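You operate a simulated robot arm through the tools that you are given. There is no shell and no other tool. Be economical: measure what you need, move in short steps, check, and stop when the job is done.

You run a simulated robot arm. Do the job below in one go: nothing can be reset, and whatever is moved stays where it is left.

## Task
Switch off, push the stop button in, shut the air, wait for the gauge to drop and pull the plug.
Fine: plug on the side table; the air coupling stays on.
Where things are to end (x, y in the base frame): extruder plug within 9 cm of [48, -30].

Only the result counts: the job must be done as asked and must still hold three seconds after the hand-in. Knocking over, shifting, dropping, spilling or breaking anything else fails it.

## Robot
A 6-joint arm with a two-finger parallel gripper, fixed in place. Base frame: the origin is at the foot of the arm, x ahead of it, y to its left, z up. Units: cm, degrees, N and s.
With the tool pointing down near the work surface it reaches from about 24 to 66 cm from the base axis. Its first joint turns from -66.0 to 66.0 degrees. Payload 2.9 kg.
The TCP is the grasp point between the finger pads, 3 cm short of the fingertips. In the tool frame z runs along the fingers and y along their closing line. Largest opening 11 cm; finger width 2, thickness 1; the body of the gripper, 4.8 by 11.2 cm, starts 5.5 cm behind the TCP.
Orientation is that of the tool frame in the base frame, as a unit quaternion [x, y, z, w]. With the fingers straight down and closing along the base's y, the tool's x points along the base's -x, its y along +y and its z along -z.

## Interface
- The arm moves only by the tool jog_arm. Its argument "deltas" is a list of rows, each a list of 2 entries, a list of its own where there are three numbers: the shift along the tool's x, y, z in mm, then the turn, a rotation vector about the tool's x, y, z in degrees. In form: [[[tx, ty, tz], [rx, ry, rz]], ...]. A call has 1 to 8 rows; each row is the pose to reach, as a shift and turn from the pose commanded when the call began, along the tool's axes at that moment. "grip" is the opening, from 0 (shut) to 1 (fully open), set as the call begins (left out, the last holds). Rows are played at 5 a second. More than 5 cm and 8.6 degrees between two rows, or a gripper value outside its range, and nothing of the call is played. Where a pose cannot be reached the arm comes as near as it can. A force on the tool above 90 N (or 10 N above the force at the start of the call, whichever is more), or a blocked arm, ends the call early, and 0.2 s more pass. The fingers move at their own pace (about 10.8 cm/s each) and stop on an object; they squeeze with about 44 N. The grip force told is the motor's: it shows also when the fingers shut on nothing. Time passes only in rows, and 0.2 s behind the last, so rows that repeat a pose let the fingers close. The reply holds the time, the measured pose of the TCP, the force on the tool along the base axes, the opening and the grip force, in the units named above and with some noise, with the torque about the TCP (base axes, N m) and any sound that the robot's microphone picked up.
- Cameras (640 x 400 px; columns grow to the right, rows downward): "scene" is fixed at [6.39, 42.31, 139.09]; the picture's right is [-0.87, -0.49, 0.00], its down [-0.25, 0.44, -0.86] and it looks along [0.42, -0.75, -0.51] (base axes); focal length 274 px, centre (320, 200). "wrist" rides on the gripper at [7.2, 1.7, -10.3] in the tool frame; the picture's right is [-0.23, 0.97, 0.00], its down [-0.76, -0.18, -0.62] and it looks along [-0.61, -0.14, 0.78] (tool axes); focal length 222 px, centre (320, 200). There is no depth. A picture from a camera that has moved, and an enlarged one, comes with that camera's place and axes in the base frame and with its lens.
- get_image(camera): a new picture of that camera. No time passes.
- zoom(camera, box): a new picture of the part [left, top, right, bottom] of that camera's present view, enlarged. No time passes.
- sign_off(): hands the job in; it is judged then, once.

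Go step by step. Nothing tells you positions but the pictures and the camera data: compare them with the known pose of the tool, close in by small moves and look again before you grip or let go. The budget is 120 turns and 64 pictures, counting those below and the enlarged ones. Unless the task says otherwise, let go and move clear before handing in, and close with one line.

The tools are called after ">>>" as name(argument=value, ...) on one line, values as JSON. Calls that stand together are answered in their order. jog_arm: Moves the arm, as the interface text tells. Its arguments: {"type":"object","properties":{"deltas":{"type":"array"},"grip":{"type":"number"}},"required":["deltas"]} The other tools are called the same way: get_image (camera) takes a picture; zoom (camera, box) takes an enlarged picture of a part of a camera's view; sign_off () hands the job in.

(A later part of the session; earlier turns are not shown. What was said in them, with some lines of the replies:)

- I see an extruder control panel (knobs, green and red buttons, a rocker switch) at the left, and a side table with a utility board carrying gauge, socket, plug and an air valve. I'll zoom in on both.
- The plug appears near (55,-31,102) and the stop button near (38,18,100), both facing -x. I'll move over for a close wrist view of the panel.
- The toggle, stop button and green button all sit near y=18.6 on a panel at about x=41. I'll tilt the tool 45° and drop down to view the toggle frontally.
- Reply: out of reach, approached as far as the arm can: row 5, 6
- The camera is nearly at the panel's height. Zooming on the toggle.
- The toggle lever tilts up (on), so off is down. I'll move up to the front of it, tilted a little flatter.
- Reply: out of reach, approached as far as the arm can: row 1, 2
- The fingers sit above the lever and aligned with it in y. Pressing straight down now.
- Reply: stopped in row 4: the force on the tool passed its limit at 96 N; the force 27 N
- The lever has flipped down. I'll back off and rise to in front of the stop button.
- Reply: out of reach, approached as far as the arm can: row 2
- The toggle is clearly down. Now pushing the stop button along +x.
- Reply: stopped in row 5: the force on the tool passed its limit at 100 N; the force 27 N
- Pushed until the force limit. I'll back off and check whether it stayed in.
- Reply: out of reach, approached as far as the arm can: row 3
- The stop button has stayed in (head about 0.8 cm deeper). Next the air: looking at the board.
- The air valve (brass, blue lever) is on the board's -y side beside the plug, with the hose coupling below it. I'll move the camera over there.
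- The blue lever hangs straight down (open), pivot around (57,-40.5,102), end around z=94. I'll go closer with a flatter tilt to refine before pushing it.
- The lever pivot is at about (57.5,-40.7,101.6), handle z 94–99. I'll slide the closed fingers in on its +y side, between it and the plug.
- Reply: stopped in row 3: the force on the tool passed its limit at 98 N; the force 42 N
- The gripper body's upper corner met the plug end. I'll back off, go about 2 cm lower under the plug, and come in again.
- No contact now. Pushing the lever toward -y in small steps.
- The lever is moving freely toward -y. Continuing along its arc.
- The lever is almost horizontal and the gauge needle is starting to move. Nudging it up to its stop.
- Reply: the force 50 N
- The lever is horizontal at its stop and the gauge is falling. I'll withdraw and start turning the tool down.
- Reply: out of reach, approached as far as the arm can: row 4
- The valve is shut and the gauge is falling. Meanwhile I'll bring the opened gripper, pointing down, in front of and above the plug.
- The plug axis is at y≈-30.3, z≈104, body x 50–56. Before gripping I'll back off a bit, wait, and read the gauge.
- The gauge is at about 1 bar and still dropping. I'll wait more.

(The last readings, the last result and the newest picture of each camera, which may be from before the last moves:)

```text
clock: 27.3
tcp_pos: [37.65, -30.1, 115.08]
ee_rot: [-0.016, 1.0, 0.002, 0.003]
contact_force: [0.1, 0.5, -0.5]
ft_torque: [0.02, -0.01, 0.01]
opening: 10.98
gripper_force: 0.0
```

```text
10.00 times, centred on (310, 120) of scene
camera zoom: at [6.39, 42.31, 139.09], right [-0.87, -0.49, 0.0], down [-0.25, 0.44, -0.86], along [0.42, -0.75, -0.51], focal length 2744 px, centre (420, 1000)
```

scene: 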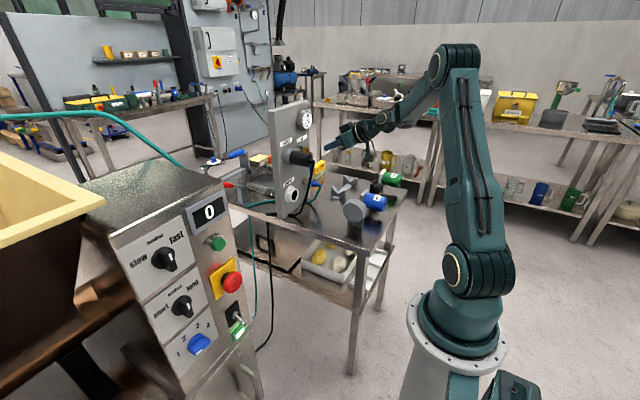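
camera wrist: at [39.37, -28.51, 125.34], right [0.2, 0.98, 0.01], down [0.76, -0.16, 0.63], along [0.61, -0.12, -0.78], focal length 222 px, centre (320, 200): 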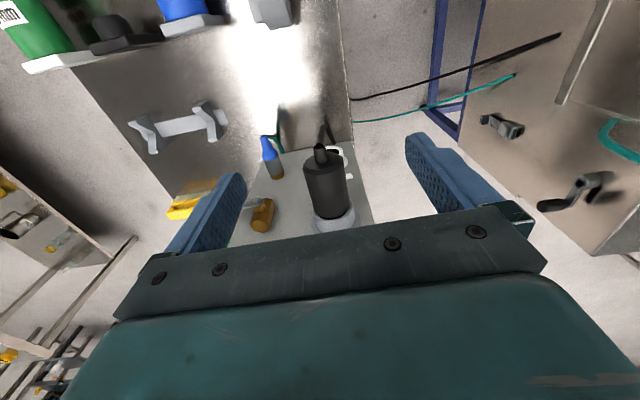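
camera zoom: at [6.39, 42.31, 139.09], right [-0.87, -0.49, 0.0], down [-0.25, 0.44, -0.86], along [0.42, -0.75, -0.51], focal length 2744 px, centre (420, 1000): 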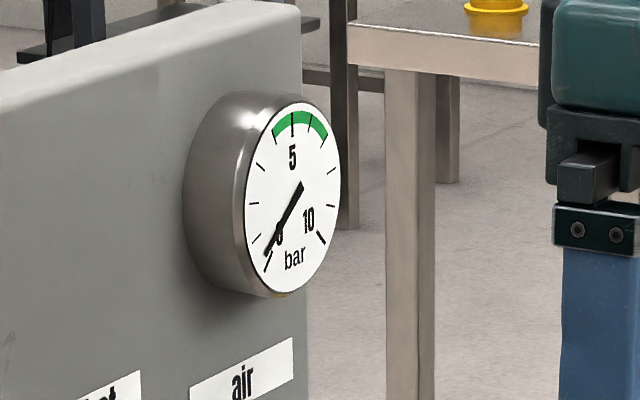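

The gauge is practically at zero. Now going to the plug: forward at height, then down with the fingers astride it.

>>> jog_arm(deltas=[[[-48, 0, 0], [0, 0, 0]], [[-96, -1, 0], [0, 0, 0]], [[-130, -2, 10], [0, 0, 0]], [[-152, -2, 30], [0, 0, 0]], [[-153, -2, 60], [0, 0, 0]], [[-153, -2, 90], [0, 0, 0]], [[-153, -2, 111], [0, 0, 0]]])

>>> get_image(camera="wrist")

>>> zoom(camera="scene", box=[270, 80, 370, 220])

```text
clock: 28.9
tcp_pos: [52.96, -30.0, 103.96]
ee_rot: [-0.016, 1.0, 0.002, 0.003]
contact_force: [0.3, -0.1, -0.7]
ft_torque: [-0.02, -0.01, 0.01]
opening: 11.01
gripper_force: 0.0
```

```text
19 pictures are left
camera wrist: at [45.77, -28.4, 114.25], right [0.2, 0.98, 0.01], down [0.76, -0.16, 0.63], along [0.62, -0.12, -0.78], focal length 222 px, centre (320, 200)
```

wrist: 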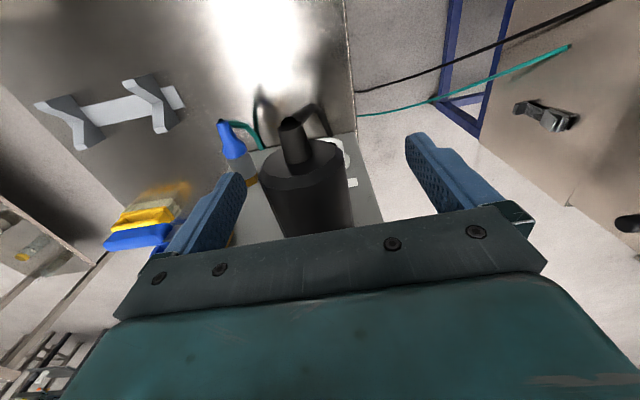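

```text
2.86 times, centred on (320, 150) of scene
camera zoom: at [6.39, 42.31, 139.09], right [-0.87, -0.49, 0.0], down [-0.25, 0.44, -0.86], along [0.42, -0.75, -0.51], focal length 784 px, centre (320, 343)
```

zoom: 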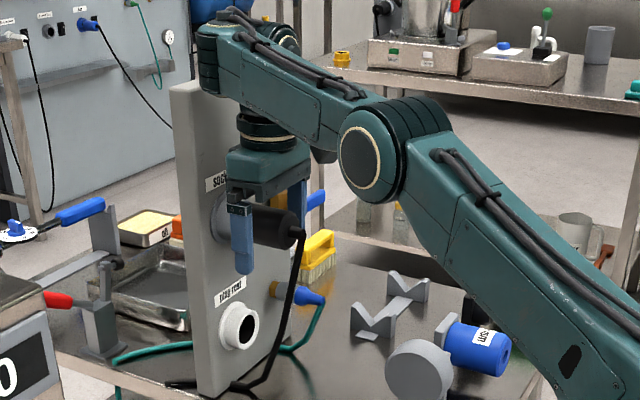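

The fingers straddle the plug. I'll centre by 4 mm and close.

>>> jog_arm(deltas=[[[0, -4, 0], [0, 0, 0]], [[0, -4, 0], [0, 0, 0]], [[0, -4, 0], [0, 0, 0]], [[0, -4, 0], [0, 0, 0]], [[0, -4, 0], [0, 0, 0]]], grip=0)

```text
clock: 30.1
tcp_pos: [52.98, -30.32, 103.93]
ee_rot: [-0.015, 1.0, 0.003, 0.003]
contact_force: [-0.3, -5.7, -0.6]
ft_torque: [-0.05, 0.06, -0.31]
opening: 4.56
gripper_force: 44.5
```

Gripped at 4.56 cm. Pulling straight out along -x.

>>> jog_arm(deltas=[[[5, -1, 0], [0, 0, 0]], [[12, -1, 0], [0, 0, 0]], [[20, -1, 0], [0, 0, 0]], [[30, -1, 0], [0, 0, 0]], [[40, -1, 0], [0, 0, 0]], [[55, -1, 0], [0, 0, 0]]])

>>> zoom(camera="scene", box=[250, 80, 400, 240])

```text
clock: 31.5
tcp_pos: [50.01, -31.68, 105.02]
ee_rot: [-0.016, 1.0, 0.003, 0.002]
contact_force: [0.9, -0.1, -1.6]
ft_torque: [-0.01, -0.02, 0.01]
opening: 4.58
gripper_force: 44.1
out of reach, approached as far as the arm can: row 4, 5, 6
```

```text
2.50 times, centred on (325, 160) of scene
camera zoom: at [6.39, 42.31, 139.09], right [-0.87, -0.49, 0.0], down [-0.25, 0.44, -0.86], along [0.42, -0.75, -0.51], focal length 686 px, centre (308, 300)
```

zoom: 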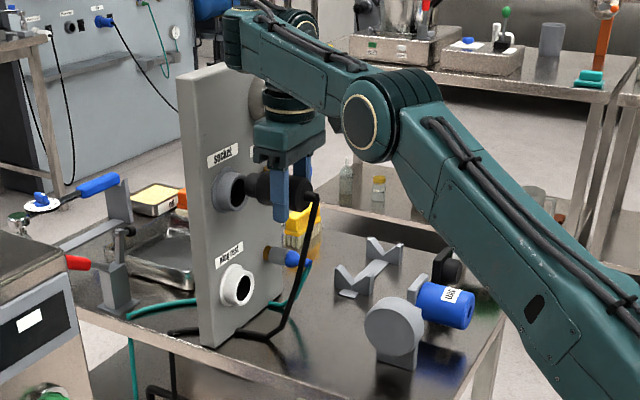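

The plug is out of the socket and free. Next I'll back away to clear it and look at the reach.

>>> jog_arm(deltas=[[[5, 5, -20], [0, 0, 0]], [[10, 10, -40], [0, 0, 0]]])

```text
clock: 32.1
tcp_pos: [48.97, -30.45, 109.03]
ee_rot: [-0.015, 1.0, 0.002, 0.003]
contact_force: [-1.0, 0.3, -0.7]
ft_torque: [0.01, 0.01, -0.01]
opening: 4.59
gripper_force: 43.8
```

Free at (49,-30.5,109). Lowering straight down toward the table.

>>> jog_arm(deltas=[[[8, 3, 20], [0, 0, 0]], [[15, 5, 50], [0, 0, 0]], [[15, 5, 90], [0, 0, 0]], [[15, 5, 130], [0, 0, 0]]])

>>> zoom(camera="scene", box=[250, 100, 410, 240])

>>> get_image(camera="wrist")

```text
clock: 33.1
tcp_pos: [52.27, -33.38, 97.46]
ee_rot: [-0.016, 1.0, 0.003, 0.003]
contact_force: [0.7, 0.7, -1.8]
ft_torque: [-0.01, 0.01, -0.02]
opening: 4.55
gripper_force: 43.5
out of reach, approached as far as the arm can: row 1, 2, 3, 4
```

```text
2.86 times, centred on (330, 170) of scene
camera zoom: at [6.39, 42.31, 139.09], right [-0.87, -0.49, 0.0], down [-0.25, 0.44, -0.86], along [0.42, -0.75, -0.51], focal length 784 px, centre (291, 286)
```

zoom: 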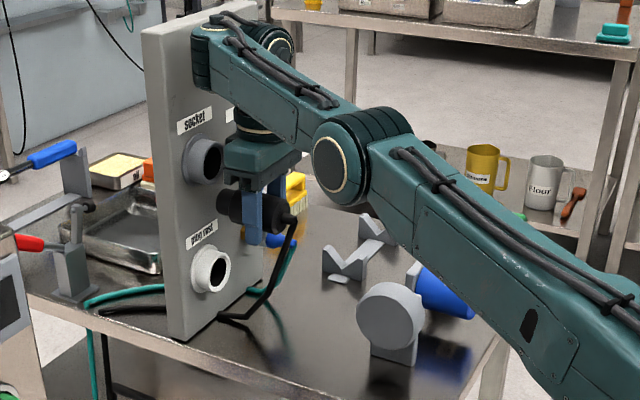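

```text
15 pictures are left
camera wrist: at [45.02, -31.92, 107.84], right [0.2, 0.98, 0.01], down [0.76, -0.16, 0.63], along [0.62, -0.12, -0.78], focal length 222 px, centre (320, 200)
```

wrist: 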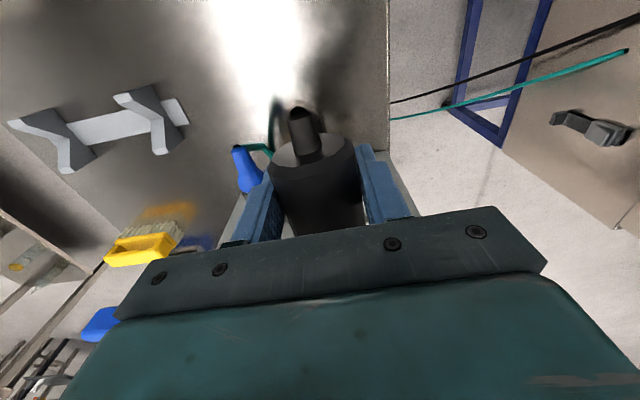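

The arm clamps at a minimum radius as it lowers, so its joint configuration matters. I'll look at the whole arm.

>>> get_image(camera="scene")

```text
14 pictures are left
```

scene: 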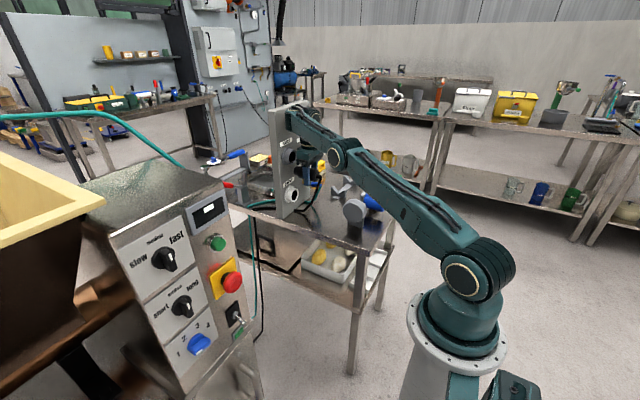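

The machine is now dead (lamp and display off), but the elbow has dipped into a low configuration. I'll sidestep the socket, rise, and move back to a higher pose to recover the elbow-up posture.

>>> jog_arm(deltas=[[[0, -30, 0], [0, 0, 0]], [[0, -31, -40], [0, 0, 0]], [[0, -31, -80], [0, 0, 0]], [[10, -15, -100], [0, 0, 0]], [[33, 13, -120], [0, 0, 0]], [[45, 35, -150], [0, 0, 0]]])

```text
clock: 34.5
tcp_pos: [47.4, -30.32, 112.43]
ee_rot: [-0.015, 1.0, 0.003, 0.003]
contact_force: [0.3, 0.1, -1.7]
ft_torque: [0.01, 0.0, -0.02]
opening: 4.59
gripper_force: 44.1
```

>>> jog_arm(deltas=[[[0, 0, -40], [0, 0, 0]], [[0, 0, -80], [0, 0, 0]], [[0, 0, -110], [0, 0, 0]]])

>>> zoom(camera="scene", box=[240, 0, 540, 300])

```text
clock: 35.3
tcp_pos: [47.33, -30.4, 123.57]
ee_rot: [-0.014, 1.0, 0.002, 0.003]
contact_force: [-1.0, 0.1, -1.2]
ft_torque: [0.01, 0.01, 0.0]
opening: 4.57
gripper_force: 43.5
```

```text
1.33 times, centred on (390, 150) of scene
camera zoom: at [6.39, 42.31, 139.09], right [-0.87, -0.49, 0.0], down [-0.25, 0.44, -0.86], along [0.42, -0.75, -0.51], focal length 366 px, centre (227, 267)
```

zoom: 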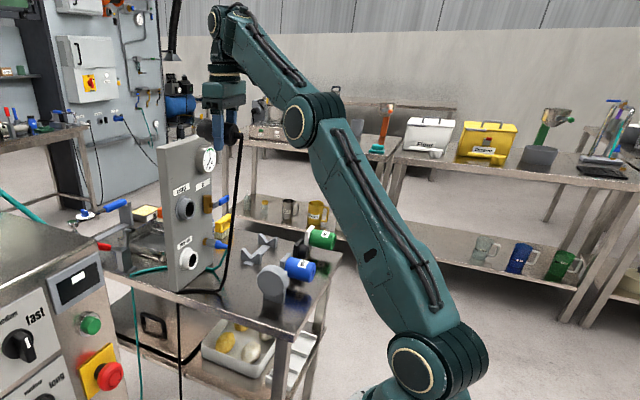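

The elbow is bent upward again here. I'll pull inward first, then descend at a smaller radius so the bend is kept.

>>> jog_arm(deltas=[[[45, 10, 0], [0, 0, 0]], [[65, 10, 30], [0, 0, 0]], [[65, 10, 70], [0, 0, 0]], [[65, 10, 110], [0, 0, 0]], [[65, 10, 150], [0, 0, 0]], [[65, 10, 190], [0, 0, 0]], [[65, 10, 230], [0, 0, 0]]])

```text
clock: 36.9
tcp_pos: [46.1, -32.92, 109.54]
ee_rot: [-0.015, 1.0, 0.003, 0.002]
contact_force: [0.3, -0.6, -1.8]
ft_torque: [0.02, 0.05, 0.03]
opening: 4.58
gripper_force: 43.9
out of reach, approached as far as the arm can: row 4, 5, 6, 7
```

Blocked again at a limit. I'll go up and inward to a pose that was reachable before and look at the arm's posture there.

>>> jog_arm(deltas=[[[10, 10, -50], [0, 0, 0]], [[45, 20, -85], [0, 0, 0]], [[80, 30, -100], [0, 0, 0]]])

>>> get_image(camera="scene")

```text
refused: row 1 steps farther than a row can; nothing moved
```

```text
12 pictures are left
```

scene: 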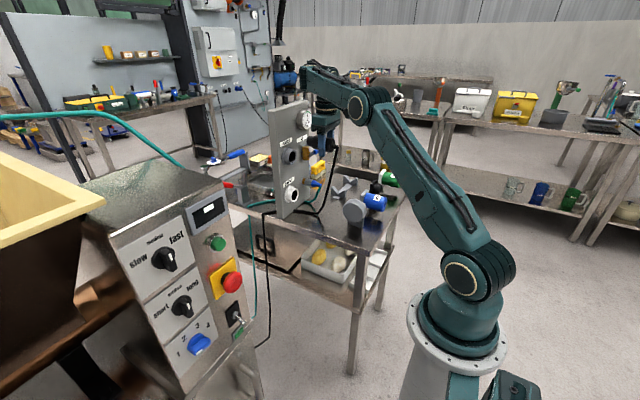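

I see the arm with only a slightly bent elbow. I'll try tilting the tool forward as it comes down, as that worked at the control panel.

>>> jog_arm(deltas=[[[0, 5, 0], [0, -8, 0]], [[0, 10, 0], [0, -16, 0]], [[0, 15, 0], [0, -24, 0]], [[0, 20, 0], [0, -32, 0]], [[0, 20, 20], [0, -40, 0]]])

```text
clock: 38.1
tcp_pos: [51.79, -37.32, 114.76]
ee_rot: [-0.014, 0.971, 0.011, 0.236]
contact_force: [-0.8, -0.3, -1.6]
ft_torque: [-0.01, 0.01, 0.0]
opening: 4.55
gripper_force: 43.7
out of reach, approached as far as the arm can: row 1, 2, 3, 4, 5
```

The arm is holding a reversed (low) elbow with a tight limit. I'll carry the plug to open space at the side, stretch straight there, and re-enter with the elbow up.

>>> jog_arm(deltas=[[[-9, 0, -29], [0, 0, 0]], [[-5, 40, -42], [0, 8, 0]], [[-5, 80, -42], [0, 16, 0]], [[-9.5, 120, -40], [0, 24, 0]], [[-14, 160, -27], [0, 27, 0]], [[-18, 200, -13], [0, 27, 0]], [[-22, 240, 0], [0, 27, 0]], [[-27, 280, 14], [0, 27, 0]]])

```text
clock: 39.9
tcp_pos: [54.5, -9.34, 114.75]
ee_rot: [-0.018, 1.0, 0.008, 0.002]
contact_force: [-0.6, 0.3, -1.7]
ft_torque: [0.0, 0.02, 0.03]
opening: 4.56
gripper_force: 43.9
```

>>> jog_arm(deltas=[[[-45, 0, 0], [0, 0, 0]], [[-90, 0, 0], [0, 0, 0]], [[-135, 0, 0], [0, 0, 0]], [[-170, 0, 10], [0, 0, 0]]])

>>> get_image(camera="scene")

```text
clock: 40.9
tcp_pos: [62.32, -8.53, 112.59]
ee_rot: [-0.018, 1.0, 0.008, 0.003]
contact_force: [-0.1, 0.6, -2.8]
ft_torque: [-0.04, 0.04, 0.01]
opening: 4.57
gripper_force: 44.2
out of reach, approached as far as the arm can: row 2, 3, 4
```

```text
11 pictures are left
```

scene: 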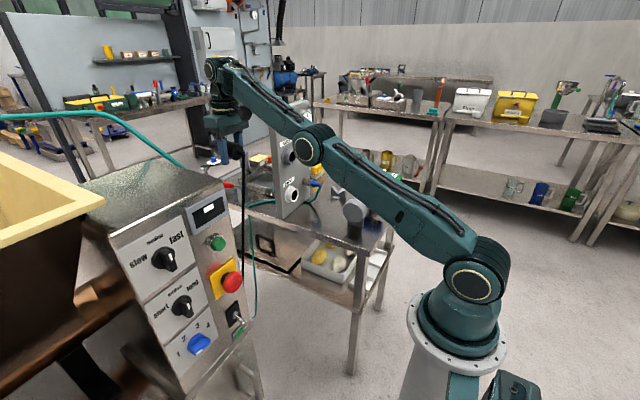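

Now stretched straight. I'll descend along the outer limit and then pull inward while still descending so the elbow bends upward.

>>> jog_arm(deltas=[[[-30, 0, 35], [0, 0, 0]], [[-60, 0, 74], [0, 0, 0]], [[-80, 0, 115], [0, 0, 0]], [[-60, 0, 145], [0, 0, 0]], [[-22, 0, 165], [0, 0, 0]], [[20, 0, 180], [0, 0, 0]]])

```text
clock: 42.3
tcp_pos: [62.73, -7.8, 95.1]
ee_rot: [-0.077, 0.997, 0.008, 0.002]
contact_force: [-5.1, -1.3, -1.6]
ft_torque: [0.06, -0.3, -0.11]
opening: 4.53
gripper_force: 43.9
out of reach, approached as far as the arm can: row 1, 2, 3, 4, 6
```

>>> get_image(camera="scene")

```text
10 pictures are left
```

scene: 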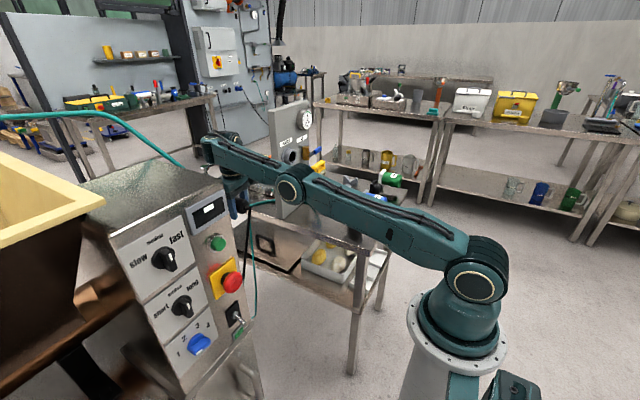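

The elbow is still slightly reversed. I'll undo the small yaw and return to a mid pose, then try the mirrored motion: outward-up, then up and in.

>>> jog_arm(deltas=[[[15, 2, -45], [0, 0, 3]], [[30, 5, -85], [0, 0, 6]], [[54, 8, -120], [0, 0, 8.9]], [[71, 11, -134], [0, 0, 8.9]]])

```text
clock: 43.3
tcp_pos: [56.13, -7.44, 109.57]
ee_rot: [0.06, 0.998, 0.008, -0.001]
contact_force: [-0.4, -0.3, -1.6]
ft_torque: [0.01, 0.0, 0.02]
opening: 4.55
gripper_force: 44.4
out of reach, approached as far as the arm can: row 1, 2, 3, 4
```

>>> jog_arm(deltas=[[[-28, 4, -36], [0, 0, -2]], [[-44, 5, -80], [0, 0, -4]], [[-35, 4, -125], [0, 0, -6]], [[0, 0, -150], [0, 0, -6]], [[40, -5, -165], [0, 0, -6]], [[84, -10, -170], [0, 0, -6]], [[129, -16, -170], [0, 0, -6]], [[174, -21, -170], [0, 0, -6]]])

```text
clock: 44.3
tcp_pos: [57.1, -8.11, 123.23]
ee_rot: [0.023, 1.0, 0.01, 0.016]
contact_force: [14.7, -4.2, -22.8]
ft_torque: [0.25, 0.1, 0.2]
opening: 4.54
gripper_force: 43.8
out of reach, approached as far as the arm can: row 2, 3
stopped in row 4: the force on the tool passed its limit at 126 N (the readings are from after the stop); the commanded pose is now the measured one
```

A force spike stopped the move; I'll look before going on.

>>> get_image(camera="scene")

```text
9 pictures are left
```

scene: 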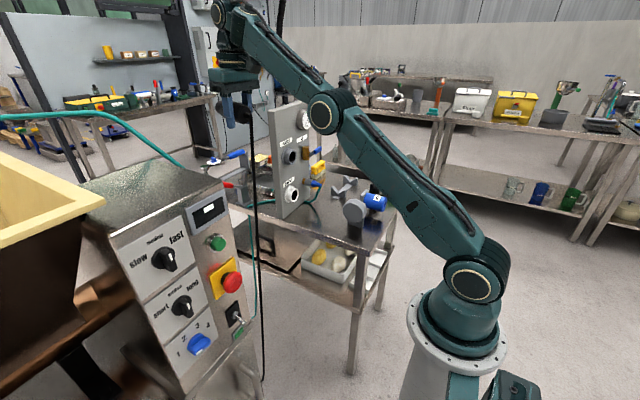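

The cable is hanging taut from here, so I must not go higher. The elbow looks slightly up now; I'll pull in and down.

>>> jog_arm(deltas=[[[30, -10, 35], [0, 0, 0]], [[65, -25, 65], [0, 0, 0]], [[105, -40, 85], [0, 0, 0]], [[145, -60, 100], [0, 0, 0]]])

```text
clock: 45.3
tcp_pos: [47.51, -13.97, 118.14]
ee_rot: [0.024, 1.0, 0.009, 0.011]
contact_force: [0.8, 0.0, -1.5]
ft_torque: [-0.03, 0.0, 0.02]
opening: 4.58
gripper_force: 44.1
out of reach, approached as far as the arm can: row 2, 3, 4
```

Still limited on the inside. I'll go back above the table and test lowering with the tool tilted slightly the other way (fingers inward).

>>> jog_arm(deltas=[[[5, -40, 0], [0, 0, 0]], [[15, -80, 0], [0, 0, 0]], [[25, -120, 0], [0, 0, 0]], [[30, -150, 0], [0, 0, 0]]])

>>> jog_arm(deltas=[[[0, 0, 20], [0, 7, 0]], [[0, 0, 40], [0, 14, 0]], [[0, 0, 70], [0, 21, 0]], [[0, 0, 100], [0, 25, 0]]])

```text
clock: 46.3
tcp_pos: [43.65, -28.54, 117.63]
ee_rot: [0.024, 1.0, 0.009, 0.014]
contact_force: [-0.9, -0.5, -2.0]
ft_torque: [-0.01, 0.05, -0.01]
opening: 4.58
gripper_force: 44.4
```

```text
clock: 47.3
tcp_pos: [44.28, -28.31, 107.88]
ee_rot: [0.031, 0.978, 0.015, -0.204]
contact_force: [-1.2, 1.1, -2.7]
ft_torque: [-0.04, 0.02, 0.09]
opening: 4.54
gripper_force: 43.8
out of reach, approached as far as the arm can: row 1, 2
```

With an inward tilt it gets lower. I'll test whether more descent is available in this posture.

>>> jog_arm(deltas=[[[-4, 3, 42], [0, 0, 0]], [[-11, 8, 82], [0, 0, 0]]])

```text
clock: 47.9
tcp_pos: [42.37, -27.33, 99.93]
ee_rot: [0.021, 0.979, 0.016, -0.204]
contact_force: [-0.8, 0.5, -1.1]
ft_torque: [-0.01, 0.04, -0.01]
opening: 4.56
gripper_force: 44.0
out of reach, approached as far as the arm can: row 2
```

The descent did work with tilt, so a wrist joint is what limits. I'll retrace the original approach in reverse (out to (52,-30,115), then straight inward) to try to restore the initial joint branch.

>>> jog_arm(deltas=[[[16, 0, -37], [0, -5, 0]], [[23, -5, -77], [0, -10, 0]], [[18.5, -15, -117], [0, -16, 0]], [[1, -25, -152], [0, -23, 0]], [[-30, -28, -177], [0, -23, 0]]])

>>> jog_arm(deltas=[[[48, 0, 0], [0, 0, 0]], [[96, 0, 0], [0, 0, 0]], [[144, 0, 0], [0, 0, 0]]])

```text
clock: 49.1
tcp_pos: [51.83, -31.1, 115.15]
ee_rot: [0.013, 1.0, 0.007, -0.002]
contact_force: [-1.3, -0.7, -0.3]
ft_torque: [0.07, -0.05, -0.01]
opening: 4.54
gripper_force: 44.1
out of reach, approached as far as the arm can: row 4
```

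```text
clock: 49.9
tcp_pos: [38.39, -31.19, 116.72]
ee_rot: [0.014, 1.0, 0.011, -0.006]
contact_force: [-2.8, 0.8, -2.1]
ft_torque: [-0.05, -0.14, -0.05]
opening: 4.55
gripper_force: 43.8
out of reach, approached as far as the arm can: row 3
```

>>> get_image(camera="scene")

```text
8 pictures are left
```

scene: 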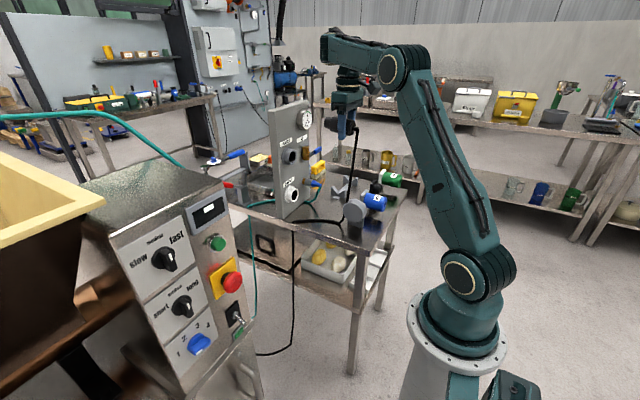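

The elbow is in fact up; the forearm just won't dip with the tool vertical. Rolling the tool about the plug's own axis keeps the plug level, so I'll test whether a sideways roll frees the wrist.

>>> jog_arm(deltas=[[[-20, 5, 0], [7, 0, 0]], [[-40, 10, 0], [14, 0, 0]], [[-60, 15, 20], [20, 0, 0]], [[-60, 15, 50], [20, 0, 0]], [[-60, 15, 80], [20, 0, 0]]])

```text
clock: 51.1
tcp_pos: [44.5, -30.16, 108.72]
ee_rot: [0.023, 0.986, -0.164, -0.007]
contact_force: [-0.2, -0.3, -1.1]
ft_torque: [-0.01, 0.02, 0.01]
opening: 4.58
gripper_force: 44.4
out of reach, approached as far as the arm can: row 1, 2, 3
```

That frees it: (44.5,-30.2,108.7) reached with the plug level. Continuing straight down.

>>> jog_arm(deltas=[[[0, 13.7, 37.6], [0, 0, 0]], [[0, 27.4, 75], [0, 0, 0]], [[-10, 41, 113], [0, 0, 0]], [[-20, 51, 141], [0, 0, 0]]])

```text
clock: 52.1
tcp_pos: [46.11, -29.94, 93.66]
ee_rot: [0.023, 0.986, -0.164, -0.006]
contact_force: [1.3, 0.3, -1.5]
ft_torque: [-0.01, 0.05, 0.01]
opening: 4.57
gripper_force: 44.1
```

Reached z=93.7 with no limit. I'll try unrolling to vertical here.

>>> jog_arm(deltas=[[[0, 0, 0], [-7, 0, 0]], [[0, 0, 0], [-14, 0, 0]], [[0, 0, 0], [-19, 0, 0]]])

>>> get_image(camera="wrist")

```text
clock: 52.9
tcp_pos: [46.27, -29.75, 93.59]
ee_rot: [0.023, 1.0, 0.001, -0.004]
contact_force: [-0.5, 0.0, -1.6]
ft_torque: [0.01, 0.04, -0.03]
opening: 4.56
gripper_force: 44.0
```

```text
7 pictures are left
camera wrist: at [39.2, -27.69, 104.06], right [0.27, 0.96, 0.0], down [0.76, -0.22, 0.62], along [0.59, -0.17, -0.79], focal length 222 px, centre (320, 200)
```

wrist: 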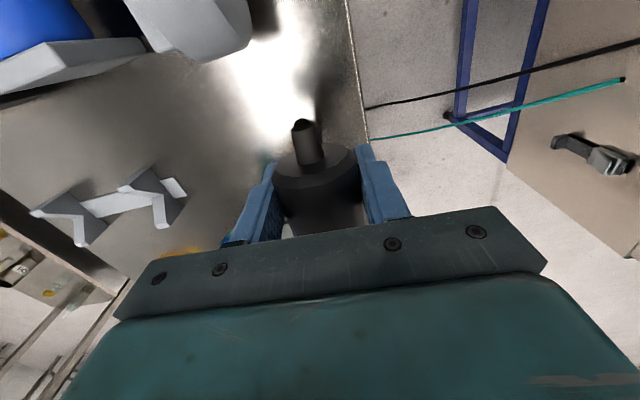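

The tool is vertical and free now. The table edge is at y≈-25, so I'll shift to (48,-32.5) and descend to just above the table.

>>> jog_arm(deltas=[[[-9, -14, 10], [0, 0, 0]], [[-18, -28, 30], [0, 0, 0]], [[-18, -28, 65], [0, 0, 0]], [[-18, -28, 90], [0, 0, 0]]])

>>> zoom(camera="scene", box=[260, 130, 400, 250])

```text
clock: 53.9
tcp_pos: [48.06, -32.67, 84.6]
ee_rot: [0.024, 1.0, 0.002, -0.004]
contact_force: [0.4, 0.7, -1.7]
ft_torque: [-0.02, 0.04, 0.0]
opening: 4.57
gripper_force: 44.2
```

```text
3.33 times, centred on (330, 190) of scene
camera zoom: at [6.39, 42.31, 139.09], right [-0.87, -0.49, 0.0], down [-0.25, 0.44, -0.86], along [0.42, -0.75, -0.51], focal length 915 px, centre (287, 233)
```

zoom: 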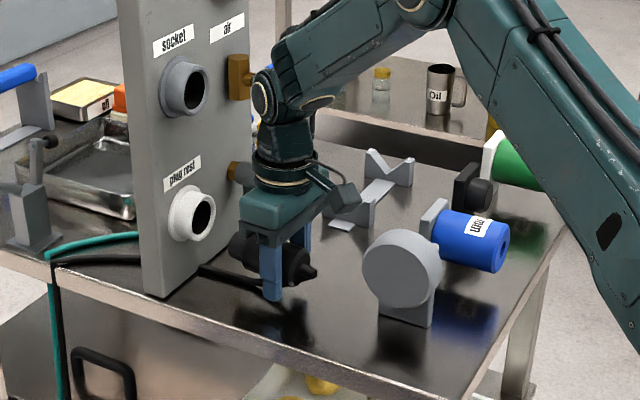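

The fingertips are a couple of cm above the table. Lowering in small steps.

>>> jog_arm(deltas=[[[0, 0, 8], [0, 0, 0]], [[0, 0, 13], [0, 0, 0]], [[0, 0, 16], [0, 0, 0]]])

```text
clock: 54.7
tcp_pos: [48.11, -32.52, 83.12]
ee_rot: [0.023, 1.0, 0.002, -0.004]
contact_force: [0.1, -0.4, -2.2]
ft_torque: [-0.02, 0.01, -0.01]
opening: 4.56
gripper_force: 44.0
```

>>> jog_arm(deltas=[[[0, 0, 4], [0, 0, 0]], [[0, 0, 8], [0, 0, 0]]])

>>> jog_arm(deltas=[[[0, 0, 3], [0, 0, 0]], [[0, 0, 6], [0, 0, 0]]])

```text
clock: 55.3
tcp_pos: [48.22, -32.51, 83.04]
ee_rot: [0.023, 1.0, 0.0, -0.001]
contact_force: [-26.1, 15.2, 65.5]
ft_torque: [1.09, 0.59, 0.35]
opening: 4.56
gripper_force: 44.7
```

```text
clock: 55.8
tcp_pos: [48.34, -32.64, 82.99]
ee_rot: [0.023, 1.0, -0.001, 0.002]
contact_force: [-1.5, 0.5, 7.0]
ft_torque: [0.26, 0.14, 0.04]
opening: 4.56
gripper_force: 44.3
stopped in row 2: the force on the tool passed its limit at 93 N (the readings are from after the stop); the commanded pose is now the measured one
```

Contact at z≈83, so the fingertips are on the table. Quick check before opening.

>>> zoom(camera="scene", box=[290, 190, 370, 240])

```text
8.00 times, centred on (330, 215) of scene
camera zoom: at [6.38, 42.32, 139.09], right [-0.87, -0.49, 0.0], down [-0.25, 0.44, -0.86], along [0.42, -0.75, -0.51], focal length 2195 px, centre (240, 80)
```

zoom: 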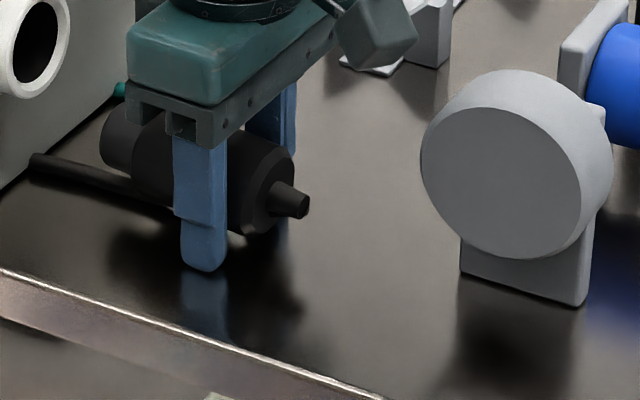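

The fingertips are on the table and the plug hangs a few mm above it. Opening slightly to set it down, keeping the fingers around it.

>>> jog_arm(deltas=[[[0, 0, -1], [0, 0, 0]], [[0, 0, -1], [0, 0, 0]], [[0, 0, -1], [0, 0, 0]], [[0, 0, -1], [0, 0, 0]]], grip=0.46)

>>> jog_arm(deltas=[[[0, 0, -1], [0, 0, 0]], [[0, 0, -1], [0, 0, 0]], [[0, 0, -1], [0, 0, 0]], [[0, 0, -1], [0, 0, 0]]], grip=0.65)

>>> zoom(camera="scene", box=[280, 170, 380, 240])

```text
clock: 56.8
tcp_pos: [48.39, -32.64, 82.98]
ee_rot: [0.023, 1.0, -0.001, 0.0]
contact_force: [0.4, -5.3, 5.2]
ft_torque: [-0.02, -0.02, -0.03]
opening: 4.9
gripper_force: 0.1
```

```text
clock: 57.8
tcp_pos: [48.37, -32.69, 83.06]
ee_rot: [0.022, 1.0, -0.001, 0.0]
contact_force: [1.3, 0.8, 0.4]
ft_torque: [0.01, 0.0, 0.01]
opening: 7.17
gripper_force: 0.2
```

```text
5.71 times, centred on (330, 205) of scene
camera zoom: at [6.39, 42.31, 139.09], right [-0.87, -0.49, 0.0], down [-0.25, 0.44, -0.86], along [0.42, -0.75, -0.51], focal length 1568 px, centre (263, 171)
```

zoom: 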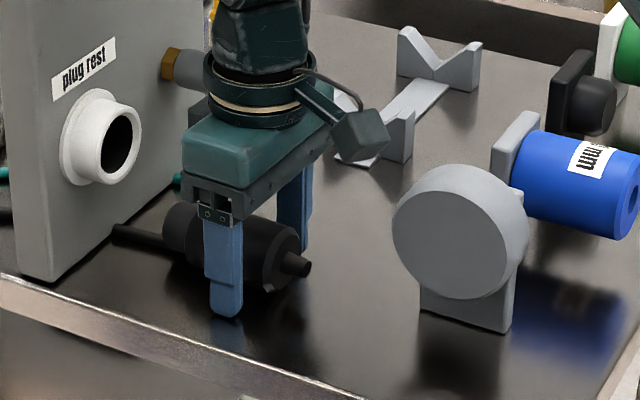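

The plug rests on the table. Lifting straight up and clear.

>>> jog_arm(deltas=[[[0, 0, -15], [0, 0, 0]], [[0, 0, -35], [0, 0, 0]], [[0, 0, -65], [0, 0, 0]], [[10, 0, -105], [0, 0, 0]], [[30, 0, -145], [0, 0, 0]], [[55, 0, -185], [0, 0, 0]], [[80, 0, -225], [0, 0, 0]], [[100, 0, -265], [0, 0, 0]]])

>>> get_image(camera="scene")

```text
clock: 59.6
tcp_pos: [38.36, -32.67, 109.54]
ee_rot: [0.022, 1.0, 0.0, 0.0]
contact_force: [0.2, -0.6, -0.3]
ft_torque: [-0.01, -0.05, 0.0]
opening: 7.16
gripper_force: 0.0
```

```text
3 pictures are left
```

scene: 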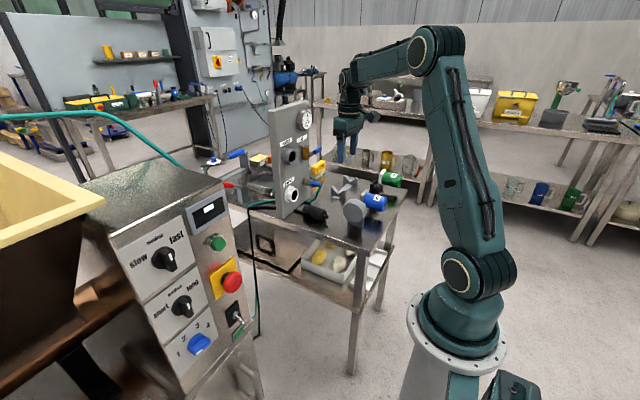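

>>> zoom(camera="scene", box=[265, 95, 385, 235])

>>> zoom(camera="scene", box=[195, 220, 275, 350])

```text
2.86 times, centred on (325, 165) of scene
camera zoom: at [6.39, 42.31, 139.09], right [-0.87, -0.49, 0.0], down [-0.25, 0.44, -0.86], along [0.42, -0.75, -0.51], focal length 784 px, centre (306, 300)
```

zoom: 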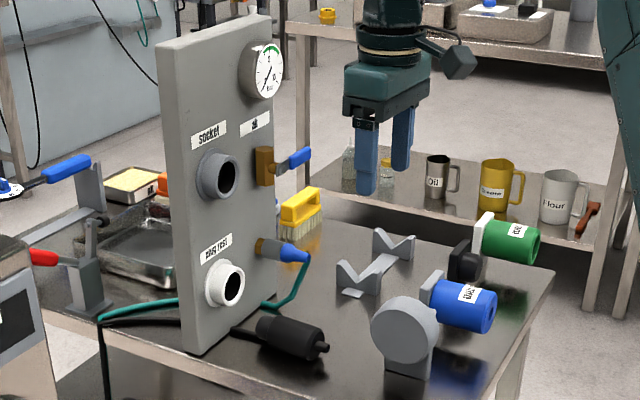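

```text
3.08 times, centred on (235, 285) of scene
camera zoom: at [6.39, 42.31, 139.09], right [-0.87, -0.49, 0.0], down [-0.25, 0.44, -0.86], along [0.42, -0.75, -0.51], focal length 844 px, centre (582, -62)
```

zoom: 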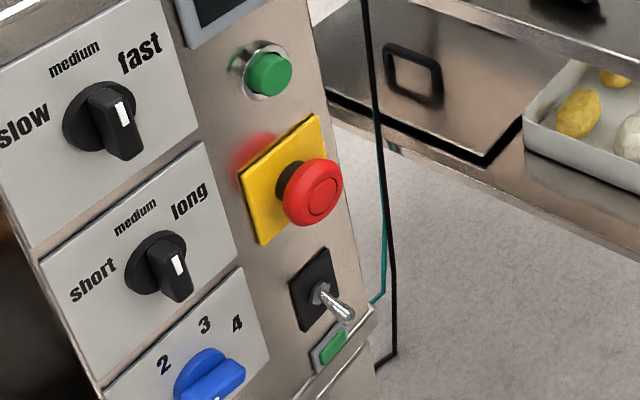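

Everything is as asked: the toggle is down, the stop button is in, the valve lever is across, and the gauge reads zero. The lamp is out, the air coupling is still on, and the plug lies on the side table at about (50,-32). Handing in.

>>> sign_off()

```text
The job is handed in.
```

The job is finished and handed in: the extruder is switched off, the stop button is in, the air was shut and the gauge had dropped to about zero before I pulled the plug, which now lies on the side table at about (50, -32).
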